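You operate a simulated robot arm through the tools that you are given. There is no shell and no other tool. Be economical: measure what you need, move in short steps, check, and stop when the job is done.

You run a simulated robot arm. Do the job below in one go: nothing can be reset, and whatever is moved stays where it is left.

TASK
Put one of the setting blocks from the top of the wide plinth on the cooling plate there. Open the bottom plinth drawer, fetch the wax pad with purple grip from the inside of the bottom plinth drawer and stand it on the side shelf of the chiller and shut the drawer again. Put two of the pleated oil filters from the top of the corner stand on the polished caul plate. Open the floor press tool ledge, take the teal surface probe and put it on the top of the wide plinth, then shut the ledge. The order is free. Set down upright: wax pad with purple grip, pleated oil filter.

The check looks at the end state, three seconds after you hand in, the way a careful person would. Anything else that was tipped, shoved, dropped, spilled or broken makes it a failure.

THE ROBOT
A 7-joint arm with a fingered hand on a trunk, on a base that drives. Base frame: it is fixed to the floor where the robot stands at the start and does not move with it; the origin is under the middle of the robot, x ahead of it, y to its left, z up; the surface under the hand at the start is at about z = 78. Readings come in cm, rad, newtons and seconds.
With the tool pointing down near the work surface it reaches from about 32 to 72 cm from the robot's upright axis, wherever it stands. Its first joint turns from -2.897 to 2.897 rad. Places, roughly: bottom plinth drawer [60, 20, 30]; cooling plate [50, 0, 75]; floor press tool ledge [10, 320, 90]; pleated oil filter [-100, -50, 50]; polished caul plate (15x15x2 cm) [-90, -60, 50]; setting block [50, 25, 75]; side shelf of the chiller (27x22 cm) [-20, 108, 80]; teal surface probe [0, 300, 100]; top of the wide plinth [60, 0, 80]; wax pad with purple grip (4x4x8 cm) [50, 10, 30]. Payload 4 kg.
The tool frame sits at the grasp point between the pads (the TCP): z along the fingers, y along the line on which they close. The tips reach 2.6 cm beyond it. The gripper opens to 14.8 cm. The gripper's body begins 7.3 cm behind the TCP. The gripper is a hand of 3 fingers: y runs from the thumb to the fingers, the wrist lies at [0, 0, -23.9] in the tool frame, and closing takes about 1.5 s.
Orientation is that of the tool frame in the base frame, as a unit quaternion [x, y, z, w]. With the fingers straight down and closing along the base's y, the tool's x points along the base's -x, its y along +y and its z along -z.

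THE INTERFACE
- The arm moves only by the tool arm_command. Its argument "deltas" is a list of rows, each a list of 6 numbers: the turn, a rotation vector about the tool's x, y, z in rad, then the shift along the tool's x, y, z in cm. In form: [[ax, ay, az, x, y, z], ...]. A call has 1 to 10 rows; each row is the pose to reach, as a shift and turn from the pose commanded when the call began, along the tool's axes at that moment. "gripper" is the opening in per cent of the stroke, from 0 (shut) to 100 (fully open), set as the call begins (left out, the last holds). A row lasts 0.2 s, in which the tool goes at most 5 cm and 0.15 rad; a call with a longer step from one row to the next is refused whole, and so is a gripper value outside its range. A pose out of reach is approached as far as the arm can. The call stops where the force on the tool passes 40 N (or 10 N more than at its start, if that is more) or the arm is blocked; 0.2 s more then pass. The fingers move at their own pace (about 7.2 cm/s each) and stop on an object; they squeeze with about 32 N. The grip force told is the motor's: it shows also when the fingers shut on nothing. Time passes only in rows, and 0.2 s behind the last, so rows that repeat a pose let the fingers close. The reply holds the time, the measured pose of the TCP, the force on the tool along the base axes, the opening and the grip force, in the units named above and with some noise, with the torque about the TCP (base axes, N m) and any sound that the robot's microphone picked up.
- Cameras (640 x 400 px; columns grow to the right, rows downward): "scene" is now at [-4.58, 9.84, 152.84]; the picture's right is [-0.96, -0.29, 0.00], its down [-0.27, 0.89, -0.36] and it looks along [0.10, -0.35, -0.93] (base axes); focal length 214 px, centre (320, 200). "wrist" rides on the gripper at [6.8, -3.9, -9] in the tool frame; the picture's right is [0.50, 0.87, 0.00], its down [-0.66, 0.38, -0.65] and it looks along [-0.57, 0.33, 0.76] (tool axes); focal length 222 px, centre (320, 200). There is no depth. A picture from a camera that has moved, and an enlarged one, comes with that camera's place and axes in the base frame and with its lens.
- get_image(camera): a new picture of that camera. The clock stands still meanwhile.
- raise_lower(by): slides the trunk up (or, below 0, down) by that many cm; the arm and the scene camera ride with it, the base frame stays. It gives what a move gives, with no picture.
- steer(legs): drives the robot by 1 to 6 legs, each [ahead, left, turn to the left] in cm, cm and rad, along the robot's own axes; the way and the turn of a leg run together, so that a leg with both is an arc; at most 150 cm and 3.142 rad a leg. The arm and the cameras ride along, it lands a little off, and it stops where it bumps. It gives what a move gives.
- finger_targets(finger1, finger2, thumb_bend): sets how far each is bent, from 0 (flat) to 1 (curled in); at 0.3 the hand is open as for a grip, at 0.7 the pads meet at the TCP. One left out holds its place. A second passes; each finger stops where it meets its share of the squeeze, and holds until it gets a number again. A gripper value or a shape takes the hand back. It gives what a move gives, with no picture; readings hold the bend of each and the force on the fingers (four entries, about 0 where the hand has none), thumb and palm.
- grasp_type(shape): the hand has 3 fingers and takes this shape, open, in about a second: jaw (thumb against the fingers, like two jaws); tri (thumb and two fingers); tip (a fingertip pinch); poke (one finger out to press); point (the index stretched); flat (the hand flat); cup (the hand cupped); fist (a fist). The gripper value then closes the fingers along that shape, each until it touches; the sizes above hold for jaw. It gives what a move gives, with no picture.
- aim_head(pan, tilt): turns the head with the scene camera to pan (to the left, within 2.705 rad either way) and tilt (down, from -0.506 to 1.204), counted from straight ahead of the robot. It gives what a move gives.
- close_up(camera, box): a new picture of the part [left, top, right, bottom] of that camera's present view, enlarged. The clock stands still meanwhile.
- hand_in(): hands the job in; it is judged then, once.

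Work in short steps. Places have to be worked out from the pictures, the camera data and where the tool is seen: move nearer, look again, correct. Check each grasp and each placing, and mend what went wrong. You have 207 turns and 192 pictures in all, those below and enlarged ones among them. Open the gripper and draw the arm clear of the work before you hand the job in, unless the task says otherwise; then end with one line.

The tools are called after ">>>" as a command line: name --pt "numbers of a row" for each row, then --argument value for the rest, lists and objects as JSON in quotes. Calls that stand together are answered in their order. arm_command: Moves the arm, as the interface text tells. Its arguments: {"type":"object","properties":{"deltas":{"type":"array","items":{"type":"array","items":{"type":"number"}}},"gripper":{"type":"number"}},"required":["deltas"]} The other tools are called the same way: raise_lower (by) slides the trunk up or down; grasp_type (shape) gives the hand a shape; finger_targets (finger1, finger2, thumb_bend) moves the fingers one by one; steer (legs) drives the base; aim_head (pan, tilt) turns the head that bears the scene camera; get_image (camera) takes a picture; close_up (camera, box) takes an enlarged picture of a part of a camera's view; hand_in () hands the job in.

At the start:

```text
time: 0.0
eef_pos: [37.46, 12.37, 110.06]
tool_rot: [-0.001, 1.0, 0.0, 0.0]
force: [-0.2, -0.3, 0.0]
moment: [-0.01, 0.01, -0.01]
opening: 14.82
gripper_force: 0.0
shape: jaw
bend: [0.3, 0.3, 0.3]
finger forces: [0.1, 0.1, 0.0, 0.0, 0.0, 0.0]
trunk travel left (down, up): [-52.5, 6.5]
robot x, y, heading: [0.04, 0.08, -0.002]
head pan, tilt: [-1.279, 1.201]
```

scene: 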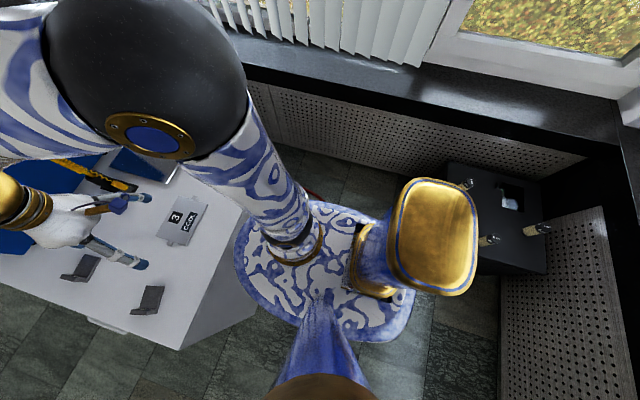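
wrist: 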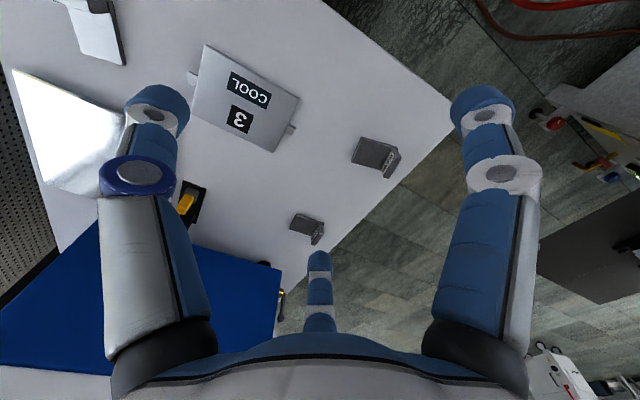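

I'll look at the plinth first with the head ahead and tilted down.

>>> aim_head --pan 0.2 --tilt 0.8

>>> get_image --camera "scene"

>>> get_image --camera "wrist"

```text
time: 1.6
eef_pos: [37.63, 12.33, 110.06]
tool_rot: [0.0, 1.0, 0.0, 0.0]
force: [0.7, 0.0, 0.6]
moment: [0.0, 0.02, 0.02]
opening: 14.79
gripper_force: 0.1
shape: jaw
bend: [0.3, 0.3, 0.3]
finger forces: [0.0, 0.0, 0.1, 0.1, 0.1, 0.0]
trunk travel left (down, up): [-52.5, 6.5]
robot x, y, heading: [-0.17, -0.08, -0.003]
head pan, tilt: [0.201, 0.799]
```

```text
189 pictures are left
camera scene: at [1.72, 16.8, 155.61], right [0.2, -0.98, 0.0], down [-0.7, -0.14, -0.7], along [0.68, 0.14, -0.72], focal length 214 px, centre (320, 200)
```

scene: 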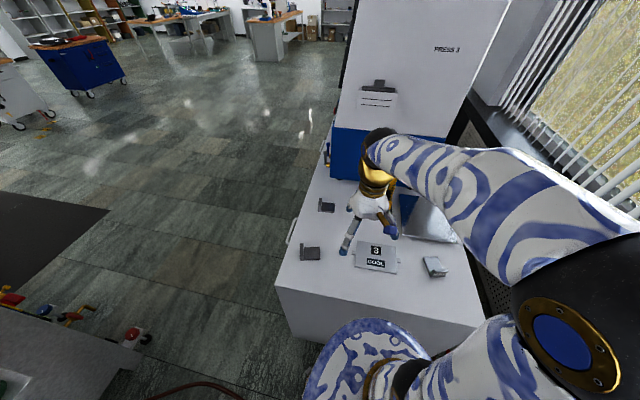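

```text
188 pictures are left
camera wrist: at [30.94, 8.43, 119.14], right [-0.5, 0.87, 0.0], down [0.66, 0.38, 0.65], along [0.57, 0.33, -0.76], focal length 222 px, centre (320, 200)
```

wrist: 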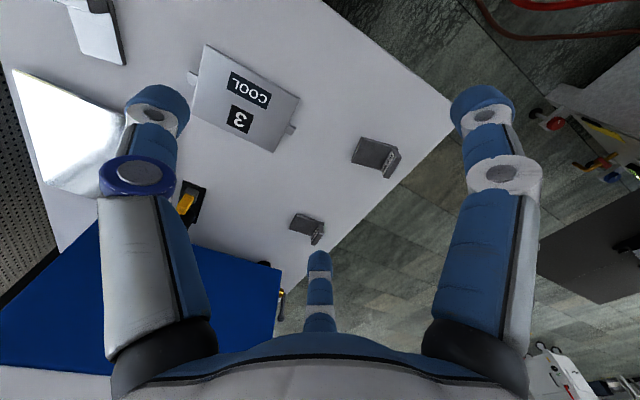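

Two grey angle blocks sit on the plinth's left edge. I'll take a closer look at them, and scan the rest of the room.

>>> close_up --camera "scene" --box '[270, 120, 470, 290]'

>>> close_up --camera "wrist" --box '[180, 40, 440, 260]'

>>> aim_head --pan 1.5 --tilt 0.5

>>> get_image --camera "scene"

>>> aim_head --pan 2.6 --tilt 0.6

>>> get_image --camera "scene"

>>> aim_head --pan -2.6 --tilt 0.7

>>> get_image --camera "scene"

```text
2.35 times, centred on (370, 205) of scene
camera zoom: at [1.72, 16.8, 155.61], right [0.2, -0.98, 0.0], down [-0.7, -0.14, -0.7], along [0.68, 0.14, -0.72], focal length 505 px, centre (202, 188)
```

zoom: 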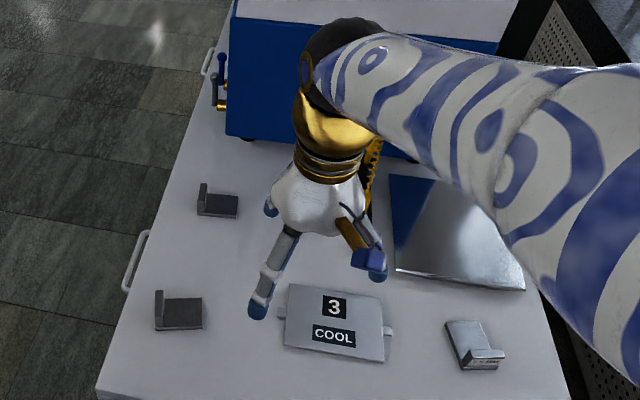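

```text
1.82 times, centred on (310, 150) of wrist
camera zoom: at [30.94, 8.43, 119.14], right [-0.5, 0.87, 0.0], down [0.66, 0.38, 0.65], along [0.57, 0.33, -0.76], focal length 404 px, centre (338, 291)
```

zoom: 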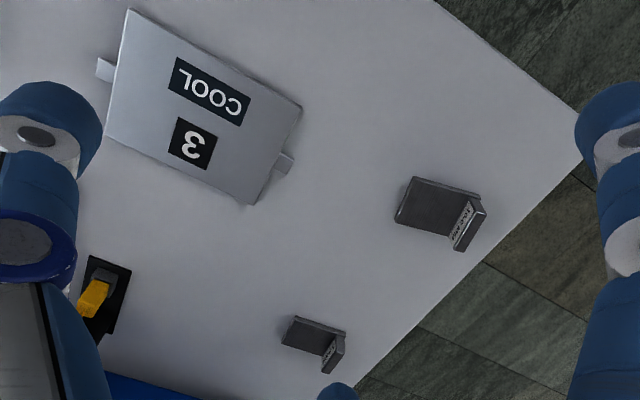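

```text
time: 3.1
eef_pos: [37.62, 12.31, 110.12]
tool_rot: [0.0, 1.0, 0.0, 0.001]
force: [0.6, 0.4, -0.1]
moment: [-0.01, -0.02, 0.03]
opening: 14.8
gripper_force: 0.0
shape: jaw
bend: [0.3, 0.3, 0.3]
finger forces: [0.0, 0.1, 0.0, 0.0, 0.0, 0.0]
trunk travel left (down, up): [-52.5, 6.5]
robot x, y, heading: [-0.31, -0.04, 0.002]
head pan, tilt: [1.499, 0.499]
```

```text
185 pictures are left
camera scene: at [-5.53, 24.27, 158.21], right [1.0, -0.07, 0.0], down [-0.03, -0.48, -0.88], along [0.06, 0.88, -0.48], focal length 214 px, centre (320, 200)
```

scene: 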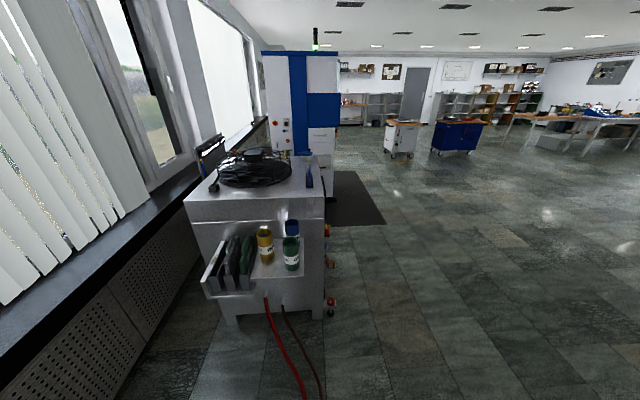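

```text
time: 4.4
eef_pos: [37.51, 12.24, 110.15]
tool_rot: [0.0, 1.0, 0.001, 0.0]
force: [0.5, 0.1, -0.1]
moment: [0.02, 0.0, 0.02]
opening: 14.78
gripper_force: 0.1
shape: jaw
bend: [0.3, 0.3, 0.3]
finger forces: [0.0, 0.0, 0.0, 0.1, 0.0, 0.1]
trunk travel left (down, up): [-52.5, 6.5]
robot x, y, heading: [0.39, -0.09, 0.001]
head pan, tilt: [2.601, 0.6]
```

```text
184 pictures are left
camera scene: at [-13.76, 19.75, 157.3], right [0.52, 0.86, 0.0], down [0.48, -0.29, -0.83], along [-0.71, 0.43, -0.56], focal length 214 px, centre (320, 200)
```

scene: 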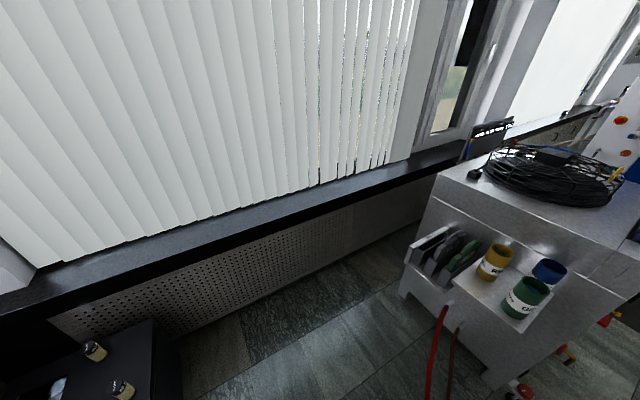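

```text
time: 8.5
eef_pos: [37.6, 12.33, 110.08]
tool_rot: [0.0, 1.0, 0.0, 0.001]
force: [-0.1, -0.3, 0.6]
moment: [-0.04, 0.03, -0.01]
opening: 14.77
gripper_force: 0.0
shape: jaw
bend: [0.3, 0.3, 0.3]
finger forces: [0.0, 0.0, 0.1, 0.0, 0.0, 0.0]
trunk travel left (down, up): [-52.5, 6.5]
robot x, y, heading: [-0.11, -0.14, -0.0]
head pan, tilt: [-2.601, 0.7]
```

```text
183 pictures are left
camera scene: at [-13.47, 10.82, 156.44], right [-0.52, 0.86, 0.0], down [0.55, 0.33, -0.77], along [-0.66, -0.39, -0.64], focal length 214 px, centre (320, 200)
```

scene: 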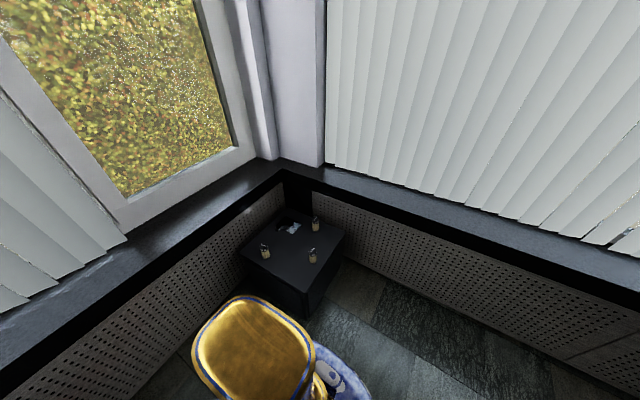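

Dark blocks with an upright lip on the +y side, and a lighter one at the front right. I move the hand above the near dark block and look closer.

>>> arm_command --pt "0 0 0 -0.6 3 2.5" --pt "0 0 0 -1.2 6 5" --pt "0 0 0 -1.8 9 7.5" --pt "0 0 0 -2.4 11.7 10"

>>> get_image --camera "wrist"

>>> aim_head --pan 0.0 --tilt 1.0

>>> get_image --camera "scene"

```text
time: 9.5
eef_pos: [40.07, 24.07, 100.2]
tool_rot: [0.0, 1.0, 0.0, 0.0]
force: [-0.4, 0.1, 0.7]
moment: [0.01, -0.01, -0.03]
opening: 14.79
gripper_force: 0.1
shape: jaw
bend: [0.3, 0.3, 0.3]
finger forces: [0.1, 0.1, 0.0, 0.0, 0.1, 0.0]
trunk travel left (down, up): [-52.5, 6.5]
robot x, y, heading: [0.3, -0.2, -0.0]
head pan, tilt: [-2.601, 0.7]
```

```text
182 pictures are left
camera wrist: at [33.41, 20.18, 109.21], right [-0.5, 0.87, 0.0], down [0.66, 0.38, 0.65], along [0.57, 0.33, -0.76], focal length 222 px, centre (320, 200)
```

wrist: 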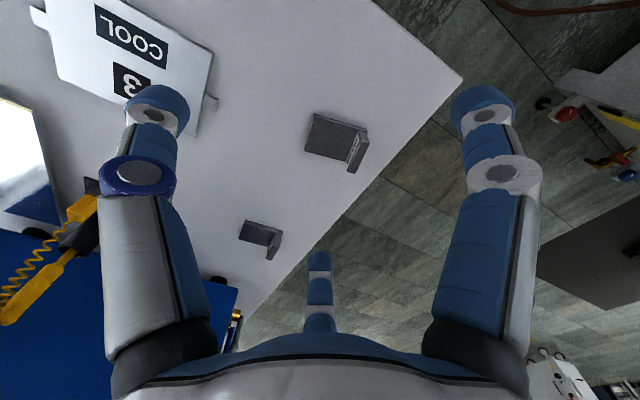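

```text
time: 11.8
eef_pos: [39.98, 24.06, 100.27]
tool_rot: [0.0, 1.0, -0.001, 0.0]
force: [-0.9, -0.4, 0.3]
moment: [0.0, 0.02, 0.0]
opening: 14.78
gripper_force: 0.0
shape: jaw
bend: [0.3, 0.3, 0.3]
finger forces: [0.0, 0.0, 0.0, 0.1, 0.0, 0.1]
trunk travel left (down, up): [-52.5, 6.5]
robot x, y, heading: [0.37, 0.17, -0.004]
head pan, tilt: [0.0, 1.0]
```

```text
181 pictures are left
camera scene: at [0.78, 15.2, 154.1], right [0.0, -1.0, 0.0], down [-0.84, 0.0, -0.54], along [0.54, 0.0, -0.84], focal length 214 px, centre (320, 200)
```

scene: 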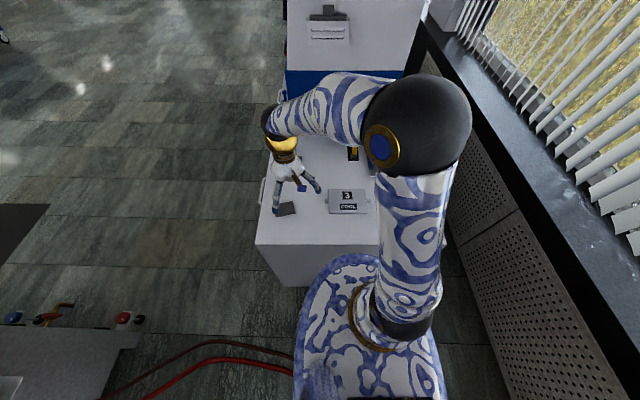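

I'll zoom on the blocks from here for accurate geometry.

>>> close_up --camera "wrist" --box '[230, 90, 390, 190]'

>>> close_up --camera "scene" --box '[250, 130, 410, 260]'

```text
4.00 times, centred on (310, 140) of wrist
camera zoom: at [33.38, 20.12, 109.27], right [-0.5, 0.87, 0.0], down [0.66, 0.38, 0.65], along [0.57, 0.33, -0.76], focal length 888 px, centre (360, 440)
```

zoom: 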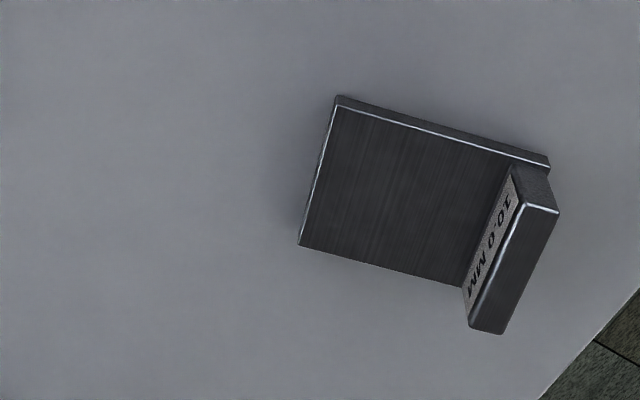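

```text
3.08 times, centred on (330, 195) of scene
camera zoom: at [0.78, 15.2, 154.1], right [0.0, -1.0, 0.0], down [-0.84, 0.0, -0.54], along [0.54, 0.0, -0.84], focal length 660 px, centre (289, 215)
```

zoom: 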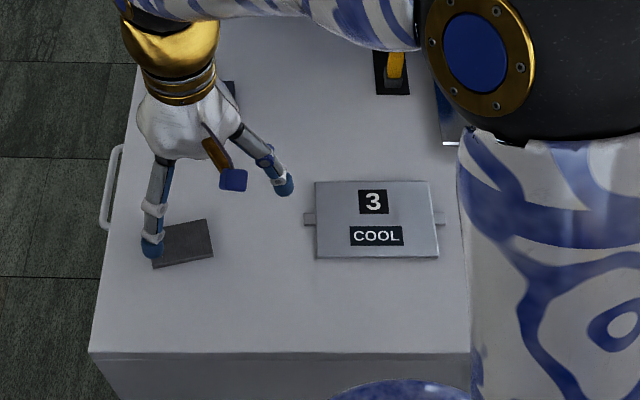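

Block is yawed by about +0.23 rad, with the lip top at about z 82 around [44.3, 32.6]. I turn the hand and go above it.

>>> arm_command --pt "0 0 -0.12 -1.5 3 3" --pt "0 0 -0.23 -3 6 6" --pt "0 0 -0.23 -4.3 8.4 8" --pt "0 0 -0.23 -4.3 8.4 11"

>>> get_image --camera "wrist"

>>> close_up --camera "scene" --box '[250, 130, 410, 260]'

```text
time: 12.8
eef_pos: [44.66, 32.42, 89.08]
tool_rot: [-0.115, 0.993, 0.0, 0.0]
force: [0.1, 0.0, -1.3]
moment: [0.0, 0.0, -0.04]
opening: 14.78
gripper_force: 0.1
shape: jaw
bend: [0.3, 0.3, 0.3]
finger forces: [0.0, 0.0, 0.0, 0.0, 0.1, 0.1]
trunk travel left (down, up): [-52.5, 6.5]
robot x, y, heading: [0.09, 0.05, -0.001]
head pan, tilt: [0.0, 1.0]
```

```text
178 pictures are left
camera wrist: at [38.89, 27.01, 98.13], right [-0.68, 0.73, 0.0], down [0.55, 0.52, 0.65], along [0.48, 0.45, -0.76], focal length 222 px, centre (320, 200)
```

wrist: 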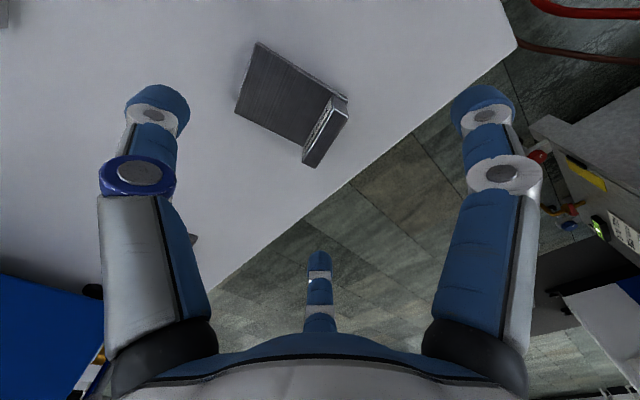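

```text
3.08 times, centred on (330, 195) of scene
camera zoom: at [0.8, 15.22, 154.1], right [0.0, -1.0, 0.0], down [-0.84, 0.0, -0.54], along [0.54, 0.0, -0.84], focal length 660 px, centre (289, 215)
```

zoom: 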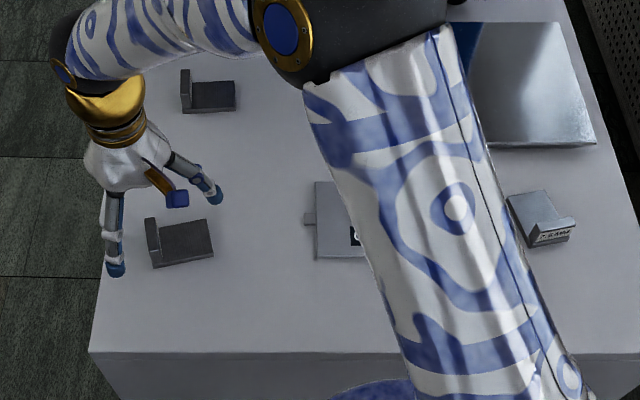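

Lip top centre is around [43.8, 32.3]. I shift 0.9 cm along tool x, descend to z≈82.7 and close.

>>> arm_command --pt "0 0 0 0.9 0 0" --pt "0 0 0 0.9 0 3.5" --pt "0 0 0 0.9 0 5.5" --pt "0 0 0 0.9 0 6.3"

>>> close_up --camera "wrist" --box '[120, 0, 520, 250]'

>>> close_up --camera "scene" --box '[250, 150, 350, 230]'

```text
time: 13.8
eef_pos: [43.45, 32.38, 82.73]
tool_rot: [-0.115, 0.993, 0.0, 0.0]
force: [0.7, 0.0, -0.4]
moment: [0.02, 0.0, 0.03]
opening: 14.81
gripper_force: 0.1
shape: jaw
bend: [0.3, 0.3, 0.3]
finger forces: [0.0, 0.1, 0.0, 0.0, 0.1, 0.0]
trunk travel left (down, up): [-52.5, 6.5]
robot x, y, heading: [-0.04, -0.22, -0.002]
head pan, tilt: [0.0, 1.0]
```

```text
1.60 times, centred on (320, 125) of wrist
camera zoom: at [37.88, 26.91, 91.8], right [-0.68, 0.73, 0.0], down [0.55, 0.52, 0.65], along [0.48, 0.45, -0.76], focal length 355 px, centre (320, 320)
```

zoom: 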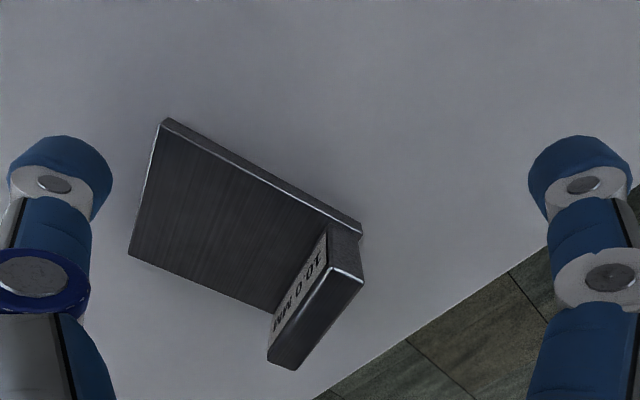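

```text
5.00 times, centred on (300, 190) of scene
camera zoom: at [0.78, 15.2, 154.1], right [0.0, -1.0, 0.0], down [-0.84, 0.0, -0.54], along [0.54, 0.0, -0.84], focal length 1072 px, centre (420, 250)
```

zoom: 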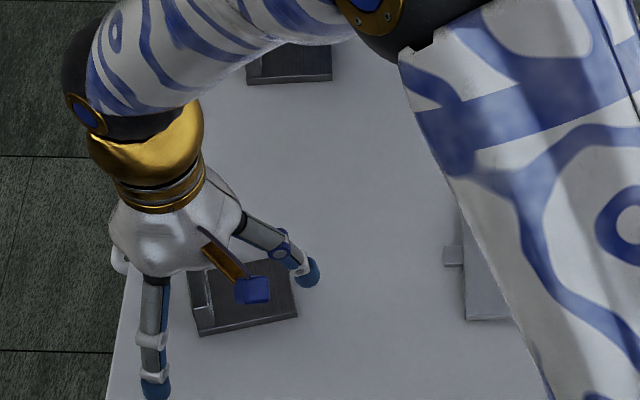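

Alignment looks good, close.

>>> arm_command --pt "0 0 0 0 0 0" --pt "0 0 0 0 0 0" --pt "0 0 0 0 0 0" --pt "0 0 0 0 0 0" --pt "0 0 0 0 0 0" --pt "0 0 0 0 0 0" --pt "0 0 0 0 0 0" --pt "0 0 0 0 0 0" --gripper 0

>>> close_up --camera "wrist" --box '[120, 0, 520, 250]'

```text
time: 15.6
eef_pos: [43.53, 32.2, 82.81]
tool_rot: [-0.115, 0.993, -0.001, 0.0]
force: [-0.1, -0.5, 0.2]
moment: [-0.16, -0.03, -0.06]
opening: 1.32
gripper_force: 32.5
shape: jaw
bend: [0.76, 0.78, 0.7]
finger forces: [26.3, 18.0, 0.0, 0.0, 34.3, 0.0]
trunk travel left (down, up): [-52.5, 6.5]
robot x, y, heading: [-0.2, 0.17, 0.003]
head pan, tilt: [0.0, 1.0]
```

```text
1.60 times, centred on (320, 125) of wrist
camera zoom: at [37.89, 26.88, 91.82], right [-0.68, 0.73, 0.0], down [0.55, 0.52, 0.65], along [0.48, 0.45, -0.76], focal length 355 px, centre (320, 320)
```

zoom: 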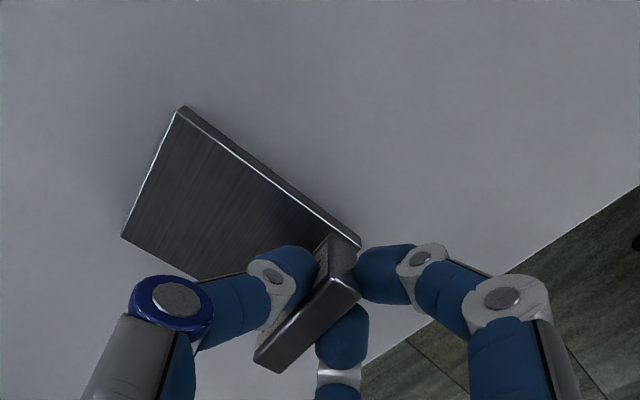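

Gripped (1.3 cm). Lift 10 cm and check.

>>> arm_command --pt "0 0 0 0 0 -2" --pt "0 0 0 0 0 -6" --pt "0 0 0 0 0 -10" --pt "0 0 0 0 0 -10"

>>> get_image --camera "wrist"

>>> get_image --camera "scene"

```text
time: 16.6
eef_pos: [43.64, 32.34, 92.78]
tool_rot: [-0.115, 0.993, 0.001, 0.0]
force: [-0.2, 0.6, -2.1]
moment: [0.03, 0.04, 0.01]
opening: 1.09
gripper_force: 31.7
shape: jaw
bend: [0.76, 0.78, 0.68]
finger forces: [24.2, 18.0, 0.0, 0.1, 31.0, 0.0]
trunk travel left (down, up): [-52.5, 6.5]
robot x, y, heading: [0.25, 0.08, -0.001]
head pan, tilt: [0.0, 1.0]
```

```text
173 pictures are left
camera wrist: at [37.87, 26.89, 101.79], right [-0.68, 0.73, 0.0], down [0.55, 0.52, 0.65], along [0.48, 0.45, -0.76], focal length 222 px, centre (320, 200)
```

wrist: 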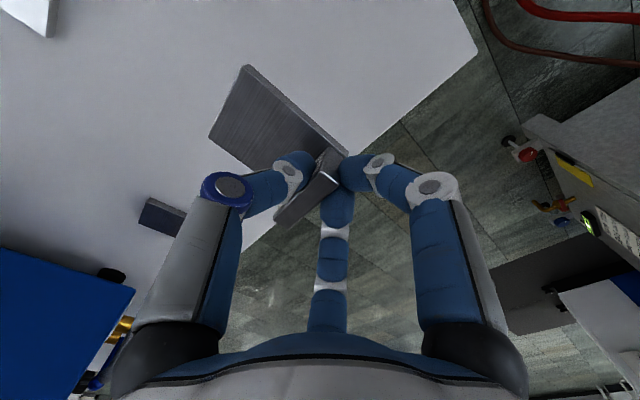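

```text
172 pictures are left
camera scene: at [0.81, 15.21, 154.09], right [0.0, -1.0, 0.0], down [-0.84, 0.0, -0.54], along [0.54, 0.0, -0.84], focal length 214 px, centre (320, 200)
```

scene: 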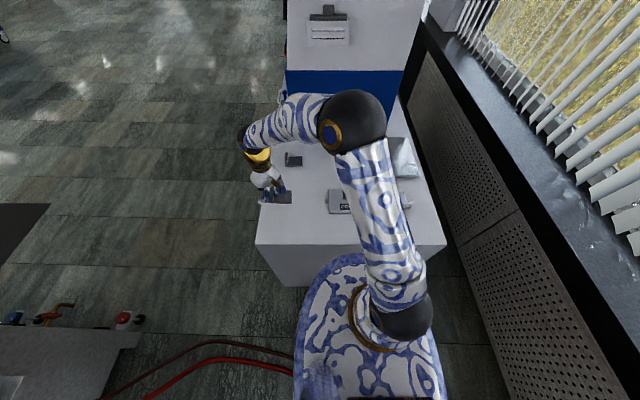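

Held, maybe drooping a bit. I carry it over the cooling plate.

>>> arm_command --pt "0 0 0 0.56 -4.4 0" --pt "0 0 0 1.12 -8.8 0" --pt "0 0 0 1.68 -13.1 0" --pt "0 0 0 2.24 -17.5 0" --pt "0 0 0 2.8 -21.9 0" --pt "0 0 0 3.37 -26.2 0" --pt "0 0 0 3.37 -26.2 0"

>>> get_image --camera "wrist"

>>> get_image --camera "scene"

```text
time: 18.2
eef_pos: [46.15, 5.99, 92.64]
tool_rot: [-0.115, 0.993, 0.0, -0.001]
force: [0.3, -0.5, -3.1]
moment: [0.04, 0.05, -0.04]
opening: 1.07
gripper_force: 32.3
shape: jaw
bend: [0.76, 0.79, 0.68]
finger forces: [26.3, 19.5, 0.0, 0.0, 31.7, 0.1]
trunk travel left (down, up): [-52.5, 6.5]
robot x, y, heading: [0.01, 0.15, -0.003]
head pan, tilt: [0.0, 1.0]
```

```text
171 pictures are left
camera wrist: at [40.6, 0.67, 101.62], right [-0.68, 0.73, 0.0], down [0.55, 0.52, 0.65], along [0.48, 0.45, -0.76], focal length 222 px, centre (320, 200)
```

wrist: 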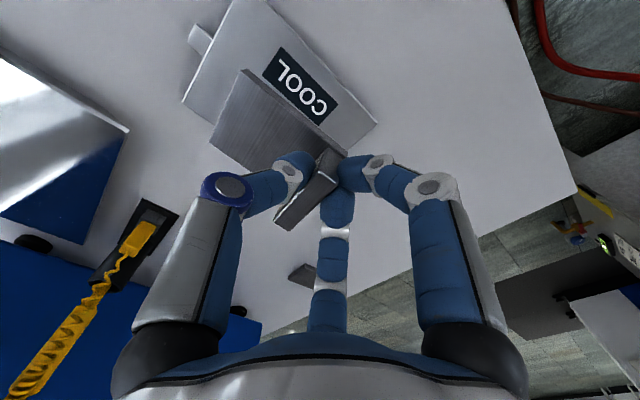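

```text
170 pictures are left
camera scene: at [0.81, 15.19, 154.1], right [0.0, -1.0, 0.0], down [-0.84, 0.0, -0.54], along [0.54, 0.0, -0.84], focal length 214 px, centre (320, 200)
```

scene: 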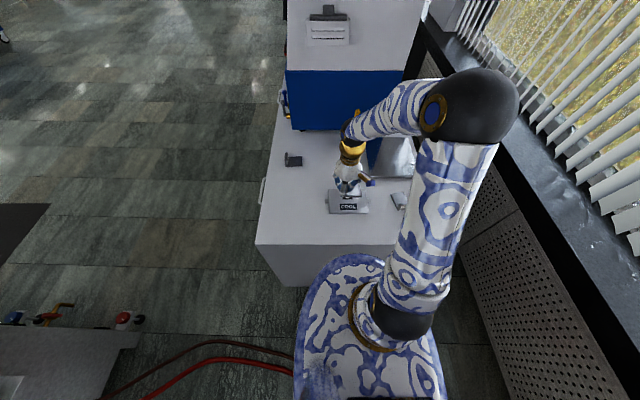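

Plate centre confirmed about [48.7, 3.6]; the block is over it. Lower slowly until contact.

>>> arm_command --pt "0 0 0 0 0 2" --pt "0 0 0 0 0 4" --pt "0 0 0 0 0 5" --pt "0 0 0 0 0 5.5" --pt "0 0 0 0 0 6" --pt "0 0 0 0 0 6.5" --pt "0 0 0 0 0 7"

>>> get_image --camera "wrist"

>>> close_up --camera "scene" --box '[300, 130, 420, 230]'

```text
time: 19.8
eef_pos: [46.1, 6.1, 85.68]
tool_rot: [-0.115, 0.993, 0.0, 0.0]
force: [-0.5, -0.6, -2.7]
moment: [0.05, 0.08, 0.01]
opening: 1.06
gripper_force: 32.0
shape: jaw
bend: [0.76, 0.79, 0.68]
finger forces: [26.0, 19.6, 0.1, 0.0, 31.8, 0.0]
trunk travel left (down, up): [-52.5, 6.5]
robot x, y, heading: [-0.12, -0.42, 0.003]
head pan, tilt: [0.0, 1.0]
```

```text
169 pictures are left
camera wrist: at [40.56, 0.63, 94.71], right [-0.68, 0.73, 0.0], down [0.55, 0.52, 0.65], along [0.48, 0.45, -0.76], focal length 222 px, centre (320, 200)
```

wrist: 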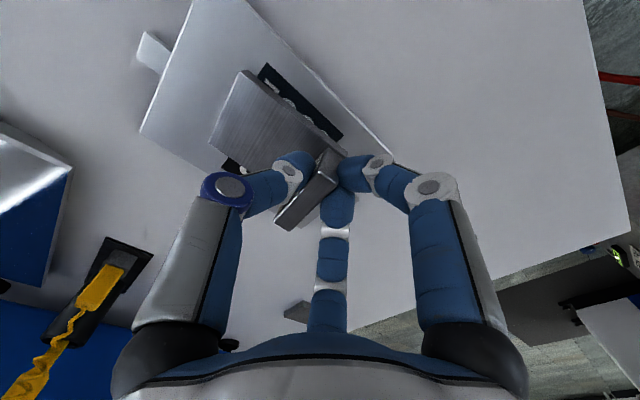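

```text
4.00 times, centred on (360, 180) of scene
camera zoom: at [0.81, 15.2, 154.1], right [0.0, -1.0, 0.0], down [-0.84, 0.0, -0.54], along [0.54, 0.0, -0.84], focal length 858 px, centre (160, 280)
```

zoom: 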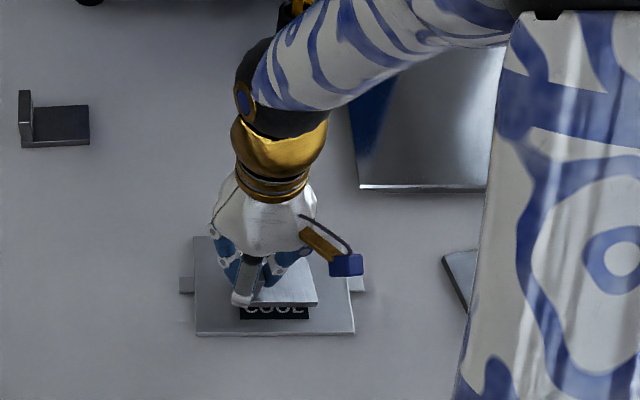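

No contact yet. Continue 2 cm in small steps.

>>> arm_command --pt "0 0 0 0 0 0.4" --pt "0 0 0 0 0 0.8" --pt "0 0 0 0 0 1.2" --pt "0 0 0 0 0 1.5"

```text
time: 20.8
eef_pos: [46.12, 5.93, 84.23]
tool_rot: [-0.115, 0.993, 0.0, 0.0]
force: [-0.8, 1.4, 0.5]
moment: [-0.12, -0.03, -0.05]
opening: 1.06
gripper_force: 32.3
shape: jaw
bend: [0.76, 0.79, 0.69]
finger forces: [26.4, 21.8, 0.1, 0.0, 32.5, 0.0]
trunk travel left (down, up): [-52.5, 6.5]
robot x, y, heading: [-0.44, 0.1, 0.0]
head pan, tilt: [0.0, 1.0]
```

Contact starts (weight unloaded). A bit further to seat it flat.

>>> arm_command --pt "0 0 0 0 0 0.2" --pt "0 0 0 0 0 0.4" --pt "0 0 0 0 0 0.6"

>>> get_image --camera "wrist"

```text
time: 21.6
eef_pos: [46.05, 5.97, 83.8]
tool_rot: [-0.115, 0.993, 0.001, 0.0]
force: [-1.8, 0.1, 2.8]
moment: [-0.24, -0.08, -0.06]
opening: 1.09
gripper_force: 31.9
shape: jaw
bend: [0.76, 0.78, 0.69]
finger forces: [28.1, 23.9, 0.1, 0.0, 34.4, 0.0]
trunk travel left (down, up): [-52.5, 6.5]
robot x, y, heading: [0.21, -0.09, 0.004]
head pan, tilt: [0.0, 1.0]
```

```text
167 pictures are left
camera wrist: at [40.49, 0.63, 92.77], right [-0.68, 0.73, 0.0], down [0.55, 0.52, 0.65], along [0.48, 0.45, -0.76], focal length 222 px, centre (320, 200)
```

wrist: 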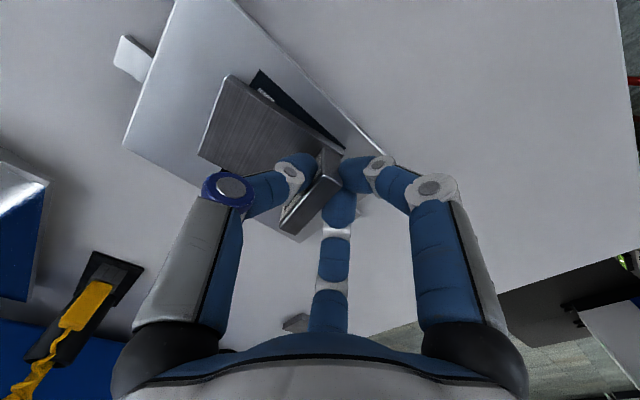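

The block is levelling out. Another 0.5 cm.

>>> arm_command --pt "0 0 0 0 0 0.2" --pt "0 0 0 0 0 0.4" --pt "0 0 0 0 0 0.6"

>>> close_up --camera "wrist" --box '[120, 0, 440, 240]'

```text
time: 22.4
eef_pos: [46.11, 6.05, 83.28]
tool_rot: [-0.115, 0.993, 0.001, 0.002]
force: [0.4, -0.3, 31.1]
moment: [-0.16, -0.04, -0.1]
opening: 1.16
gripper_force: 32.4
shape: jaw
bend: [0.76, 0.79, 0.69]
finger forces: [33.2, 29.7, 0.0, 0.2, 41.1, 0.0]
trunk travel left (down, up): [-52.5, 6.5]
robot x, y, heading: [0.18, 0.14, -0.0]
head pan, tilt: [0.0, 1.0]
```

```text
1.67 times, centred on (280, 120) of wrist
camera zoom: at [40.45, 0.59, 92.35], right [-0.68, 0.73, 0.0], down [0.55, 0.52, 0.66], along [0.48, 0.45, -0.75], focal length 370 px, centre (387, 333)
```

zoom: 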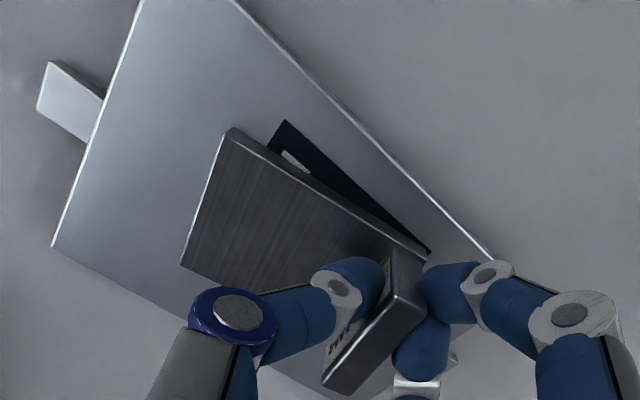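

31 N: seated flat. Relieve 0.3 cm then open and lift away.

>>> arm_command --pt "0 0 0 0 0 -0.3" --pt "0 0 0 0 0 -0.3"

>>> arm_command --pt "0 0 0 0 0 0" --pt "0 0 0 0 0 0" --pt "0 0 0 0 0 0" --pt "0 0 0 0 0 0" --pt "0 0 0 0 0 -3" --pt "0 0 0 0 0 -7" --pt "0 0 0 0 0 -11" --gripper 60

>>> get_image --camera "wrist"

>>> close_up --camera "scene" --box '[250, 130, 450, 260]'

```text
time: 23.0
eef_pos: [45.97, 5.96, 83.45]
tool_rot: [-0.114, 0.993, 0.0, 0.0]
force: [1.4, 0.3, 9.4]
moment: [-0.23, -0.11, -0.1]
opening: 1.14
gripper_force: 31.8
shape: jaw
bend: [0.76, 0.79, 0.69]
finger forces: [30.9, 27.4, 0.1, 0.0, 37.9, 0.0]
trunk travel left (down, up): [-52.5, 6.5]
robot x, y, heading: [-0.05, 0.38, -0.001]
head pan, tilt: [0.0, 1.0]
```

```text
time: 24.6
eef_pos: [46.12, 5.8, 94.21]
tool_rot: [-0.115, 0.993, 0.0, 0.0]
force: [0.7, 0.5, -0.7]
moment: [0.0, -0.02, 0.02]
opening: 8.8
gripper_force: 0.0
shape: jaw
bend: [0.32, 0.32, 0.7]
finger forces: [0.0, 0.0, 0.0, 0.0, 0.1, 0.0]
trunk travel left (down, up): [-52.5, 6.5]
robot x, y, heading: [0.23, 0.2, 0.0]
head pan, tilt: [0.0, 1.0]
```

```text
165 pictures are left
camera wrist: at [40.47, 0.4, 103.36], right [-0.68, 0.73, 0.0], down [0.55, 0.52, 0.65], along [0.48, 0.45, -0.76], focal length 222 px, centre (320, 200)
```

wrist: 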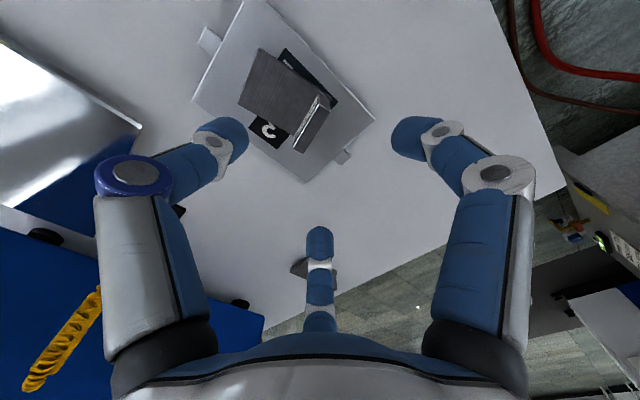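

```text
3.08 times, centred on (350, 195) of scene
camera zoom: at [0.76, 15.19, 154.1], right [0.0, -1.0, 0.0], down [-0.84, 0.0, -0.54], along [0.54, 0.0, -0.84], focal length 660 px, centre (228, 215)
```

zoom: 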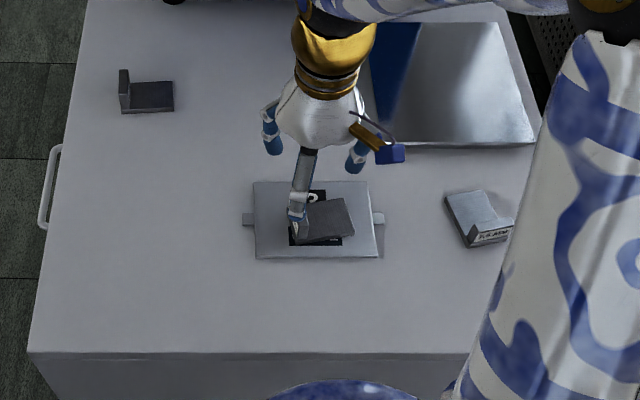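

Setting block placed on the cooling plate. Now I tuck the arm up and look at the floor to the left for driving.

>>> arm_command --pt "0 0 0 1 0 -4" --pt "0 0 0 3 0 -8" --pt "0 0 0 6 0 -11" --pt "0 0 0 9 0 -14" --gripper 100

>>> aim_head --pan 1.3 --tilt 1.1

>>> get_image --camera "scene"

>>> aim_head --pan 0.8 --tilt 0.7

>>> get_image --camera "scene"

```text
time: 25.6
eef_pos: [37.27, 4.07, 108.39]
tool_rot: [-0.115, 0.993, 0.0, 0.0]
force: [0.3, -0.4, 0.3]
moment: [0.02, -0.01, -0.03]
opening: 14.8
gripper_force: 0.1
shape: jaw
bend: [0.3, 0.3, 0.3]
finger forces: [0.1, 0.1, 0.0, 0.0, 0.1, 0.0]
trunk travel left (down, up): [-52.5, 6.5]
robot x, y, heading: [-0.17, 0.08, 0.001]
head pan, tilt: [0.0, 1.0]
```

```text
time: 27.1
eef_pos: [37.34, 3.98, 108.35]
tool_rot: [-0.115, 0.993, 0.0, 0.0]
force: [-0.2, 0.1, -0.6]
moment: [-0.04, 0.01, 0.01]
opening: 14.78
gripper_force: 0.1
shape: jaw
bend: [0.3, 0.3, 0.3]
finger forces: [0.0, 0.1, 0.1, 0.1, 0.0, 0.0]
trunk travel left (down, up): [-52.5, 6.5]
robot x, y, heading: [-0.29, 0.09, -0.001]
head pan, tilt: [1.3, 1.1]
```

```text
163 pictures are left
camera scene: at [-4.5, 21.28, 153.44], right [0.96, -0.27, 0.0], down [-0.24, -0.86, -0.45], along [0.12, 0.44, -0.89], focal length 214 px, centre (320, 200)
```

scene: 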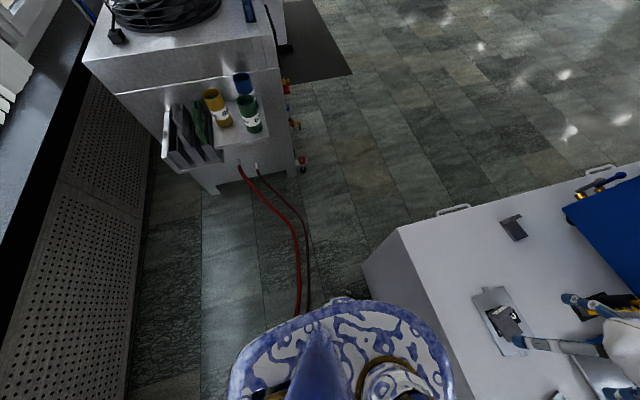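

```text
time: 28.0
eef_pos: [37.4, 3.94, 108.35]
tool_rot: [-0.115, 0.993, 0.0, -0.001]
force: [-0.1, -0.1, 0.0]
moment: [0.0, 0.0, 0.03]
opening: 14.78
gripper_force: 0.1
shape: jaw
bend: [0.3, 0.3, 0.3]
finger forces: [0.0, 0.0, 0.0, 0.1, 0.0, 0.0]
trunk travel left (down, up): [-52.5, 6.5]
robot x, y, heading: [0.14, 0.27, 0.001]
head pan, tilt: [0.799, 0.7]
```

```text
162 pictures are left
camera scene: at [-0.27, 21.29, 156.43], right [0.72, -0.7, 0.0], down [-0.45, -0.46, -0.76], along [0.53, 0.55, -0.64], focal length 214 px, centre (320, 200)
```

scene: 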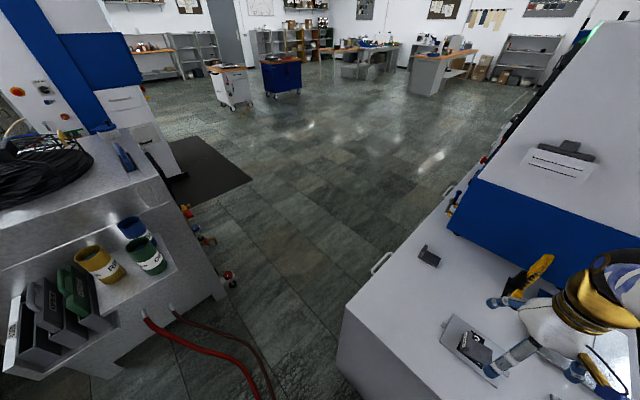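

The hoses already run beneath the base, so they're flat on the floor. I drive left, then ahead, then turn to face the plinth's drawer side.

>>> steer --legs '[[0, 80, 0], [62, 0, 0], [0, 30, -1.571]]'

>>> aim_head --pan 0.0 --tilt 0.9

>>> get_image --camera "scene"

```text
time: 32.4
eef_pos: [36.94, 83.83, 108.39]
tool_rot: [-0.119, 0.993, -0.001, 0.0]
force: [0.4, 0.7, -0.5]
moment: [0.01, -0.01, 0.02]
opening: 14.78
gripper_force: 0.0
shape: jaw
bend: [0.3, 0.3, 0.3]
finger forces: [0.0, 0.0, 0.0, 0.1, 0.1, 0.0]
trunk travel left (down, up): [-52.5, 6.5]
robot x, y, heading: [-0.84, 79.55, 0.01]
head pan, tilt: [0.799, 0.7]
stopped in leg 1: the robot was blocked; the commanded pose is now the measured one
```

```text
time: 33.5
eef_pos: [36.81, 83.77, 108.35]
tool_rot: [-0.119, 0.993, 0.0, -0.001]
force: [-0.4, 0.0, 0.3]
moment: [0.03, -0.02, -0.02]
opening: 14.79
gripper_force: 0.1
shape: jaw
bend: [0.3, 0.3, 0.3]
finger forces: [0.0, 0.0, 0.0, 0.0, 0.1, 0.0]
trunk travel left (down, up): [-52.5, 6.5]
robot x, y, heading: [-0.46, 79.34, 0.009]
head pan, tilt: [0.0, 0.901]
```

```text
161 pictures are left
camera scene: at [0.86, 94.73, 154.82], right [0.01, -1.0, 0.0], down [-0.78, -0.01, -0.62], along [0.62, 0.01, -0.78], focal length 214 px, centre (320, 200)
```

scene: 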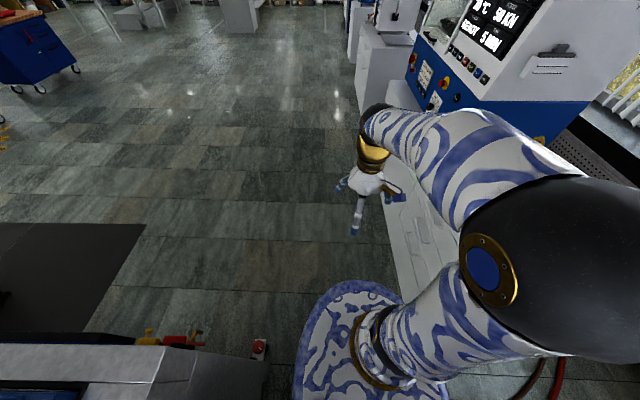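

Blocked near 80; check whether something on the chiller was touched.

>>> aim_head --pan 1.7 --tilt 1.1

>>> get_image --camera "scene"

```text
time: 35.3
eef_pos: [36.85, 83.72, 108.38]
tool_rot: [-0.119, 0.993, 0.0, 0.0]
force: [-0.2, -0.8, 0.4]
moment: [-0.02, 0.0, -0.03]
opening: 14.79
gripper_force: 0.2
shape: jaw
bend: [0.3, 0.3, 0.3]
finger forces: [0.0, 0.0, 0.0, 0.1, 0.0, 0.0]
trunk travel left (down, up): [-52.5, 6.5]
robot x, y, heading: [-0.44, 80.15, 0.006]
head pan, tilt: [1.7, 1.1]
```

```text
160 pictures are left
camera scene: at [-7.56, 100.91, 153.44], right [0.99, 0.14, 0.0], down [0.12, -0.88, -0.45], along [-0.06, 0.45, -0.89], focal length 214 px, centre (320, 200)
```

scene: 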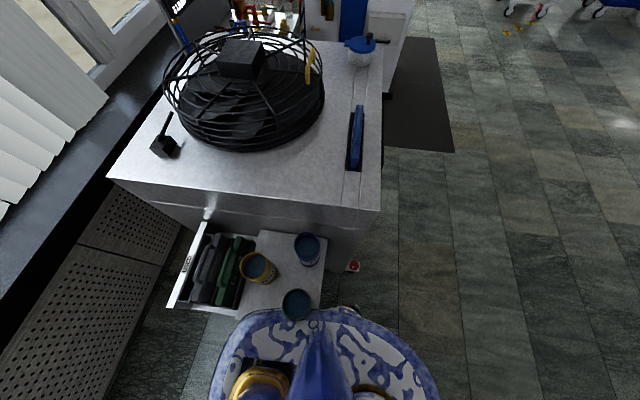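

Nothing disturbed (cans upright). Back off slightly, drive ahead, then left, then turn to face the drawer side.

>>> steer --legs '[[0, -3, 0], [62, 0, 0], [0, 25, 0], [0, 0, -1.571]]'

>>> aim_head --pan 0.0 --tilt 0.9

>>> get_image --camera "scene"

>>> get_image --camera "wrist"

```text
time: 44.4
eef_pos: [66.06, 64.37, 108.48]
tool_rot: [0.616, 0.787, 0.0, 0.0]
force: [-0.3, -1.0, -0.2]
moment: [0.01, -0.02, -0.01]
opening: 14.81
gripper_force: 0.1
shape: jaw
bend: [0.3, 0.3, 0.3]
finger forces: [0.0, 0.1, 0.0, 0.0, 0.0, 0.0]
trunk travel left (down, up): [-52.5, 6.5]
robot x, y, heading: [61.77, 101.35, -1.559]
head pan, tilt: [1.7, 1.1]
```

```text
time: 46.1
eef_pos: [66.05, 64.32, 108.33]
tool_rot: [0.616, 0.788, 0.0, 0.0]
force: [0.4, 0.1, -0.2]
moment: [-0.04, 0.0, 0.0]
opening: 14.79
gripper_force: 0.0
shape: jaw
bend: [0.3, 0.3, 0.3]
finger forces: [0.1, 0.0, 0.0, 0.0, 0.0, 0.0]
trunk travel left (down, up): [-52.5, 6.5]
robot x, y, heading: [61.65, 101.37, -1.559]
head pan, tilt: [0.0, 0.901]
```

```text
159 pictures are left
camera scene: at [76.56, 100.31, 154.82], right [-1.0, -0.01, 0.0], down [-0.01, 0.78, -0.62], along [0.01, -0.62, -0.78], focal length 214 px, centre (320, 200)
```

scene: 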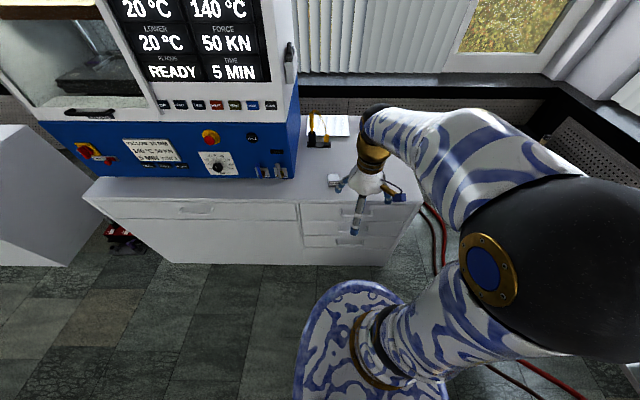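

```text
158 pictures are left
camera wrist: at [60.77, 69.93, 117.42], right [0.72, 0.69, 0.0], down [0.52, -0.55, 0.65], along [0.45, -0.47, -0.76], focal length 222 px, centre (320, 200)
```

wrist: 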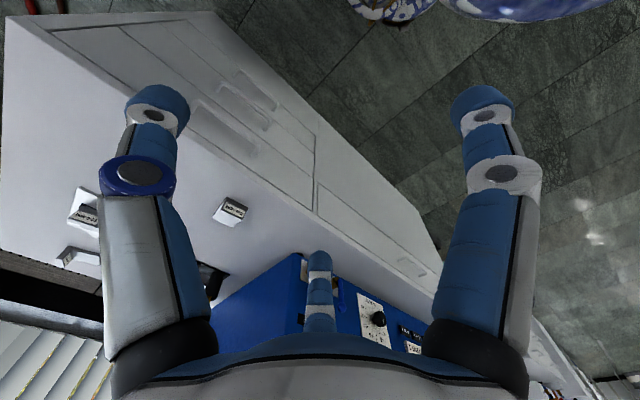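

Three drawers in the column at lower right. Zoom in.

>>> close_up --camera "scene" --box '[280, 170, 440, 280]'

>>> close_up --camera "wrist" --box '[20, 0, 340, 220]'

```text
3.64 times, centred on (360, 225) of scene
camera zoom: at [76.56, 100.31, 154.82], right [-1.0, -0.01, 0.0], down [-0.01, 0.78, -0.62], along [0.01, -0.62, -0.78], focal length 780 px, centre (174, 109)
```

zoom: 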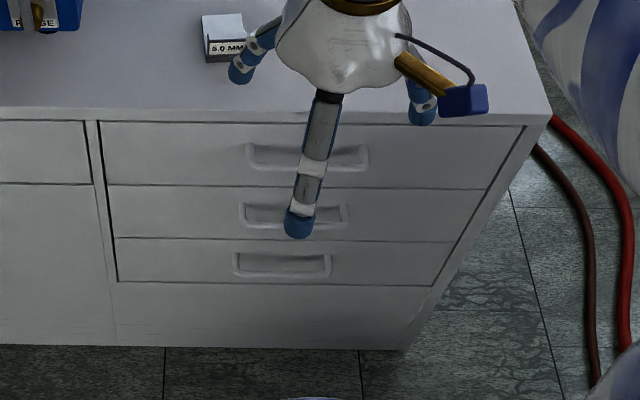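

```text
1.82 times, centred on (180, 110) of wrist
camera zoom: at [60.77, 69.93, 117.42], right [0.72, 0.69, 0.0], down [0.52, -0.55, 0.65], along [0.45, -0.47, -0.76], focal length 404 px, centre (574, 364)
```

zoom: 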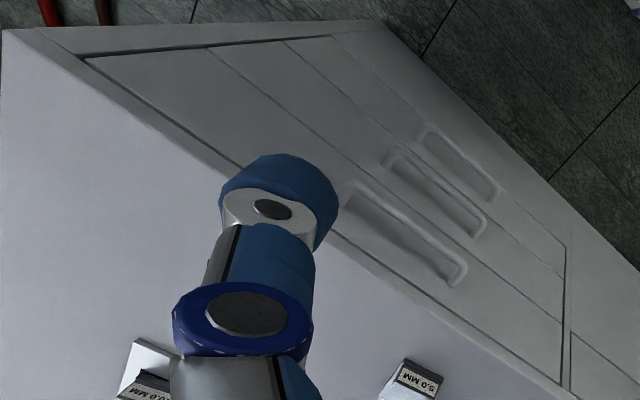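

The bottom drawer's handle bar is around [60, 43, 41], 15 cm wide. I back up to make room and lower the trunk.

>>> steer --legs '[[-14, 0, 0]]'

>>> raise_lower --by -42

```text
time: 47.4
eef_pos: [65.85, 78.48, 108.47]
tool_rot: [0.616, 0.787, 0.0, 0.001]
force: [0.2, 0.2, -0.7]
moment: [0.02, 0.02, 0.0]
opening: 14.81
gripper_force: 0.1
shape: jaw
bend: [0.3, 0.3, 0.3]
finger forces: [0.0, 0.1, 0.1, 0.1, 0.0, 0.1]
trunk travel left (down, up): [-52.5, 6.5]
robot x, y, heading: [61.42, 115.64, -1.559]
head pan, tilt: [0.0, 0.901]
```

```text
refused: -42 is not a number from -40 to 40
```

>>> raise_lower --by -40

```text
time: 51.3
eef_pos: [65.96, 78.38, 68.4]
tool_rot: [0.616, 0.787, 0.0, -0.001]
force: [-0.3, 0.1, 0.0]
moment: [0.03, -0.04, 0.0]
opening: 14.77
gripper_force: 0.0
shape: jaw
bend: [0.3, 0.3, 0.3]
finger forces: [0.0, 0.0, 0.0, 0.0, 0.0, 0.1]
trunk travel left (down, up): [-12.5, 46.5]
robot x, y, heading: [61.83, 115.53, -1.558]
head pan, tilt: [0.0, 0.901]
```

Trunk lowered. Now rotate the hand to horizontal (pointing at the drawer, closing vertically), in two calls.

>>> arm_command --pt "0.0939 -0.0735 -0.0735 -1.29 -0.76 1.29" --pt "0.188 -0.147 -0.147 -2.58 -1.52 2.58" --pt "0.282 -0.2205 -0.2205 -3.87 -2.28 3.87" --pt "0.3756 -0.294 -0.294 -5.16 -3.04 5.16" --pt "0.4695 -0.3675 -0.3675 -6.45 -3.8 6.45" --pt "0.5634 -0.441 -0.441 -7.74 -4.56 7.74" --pt "0.6573 -0.5145 -0.5145 -9.03 -5.32 9.03" --pt "0.7512 -0.588 -0.588 -10.3 -6.08 10.3" --pt "0.845 -0.6615 -0.6615 -11.6 -6.84 11.6" --pt "0.939 -0.735 -0.735 -12.9 -7.6 12.9"

```text
time: 53.5
eef_pos: [61.7, 63.44, 55.44]
tool_rot: [0.204, 0.81, -0.549, 0.001]
force: [-0.6, 0.1, -0.5]
moment: [-0.02, 0.04, -0.01]
opening: 14.8
gripper_force: 0.0
shape: jaw
bend: [0.3, 0.3, 0.3]
finger forces: [0.1, 0.1, 0.1, 0.0, 0.0, 0.0]
out of reach, approached as far as the arm can: row 9, 10
trunk travel left (down, up): [-12.5, 46.5]
robot x, y, heading: [61.44, 115.88, -1.56]
head pan, tilt: [0.0, 0.901]
```

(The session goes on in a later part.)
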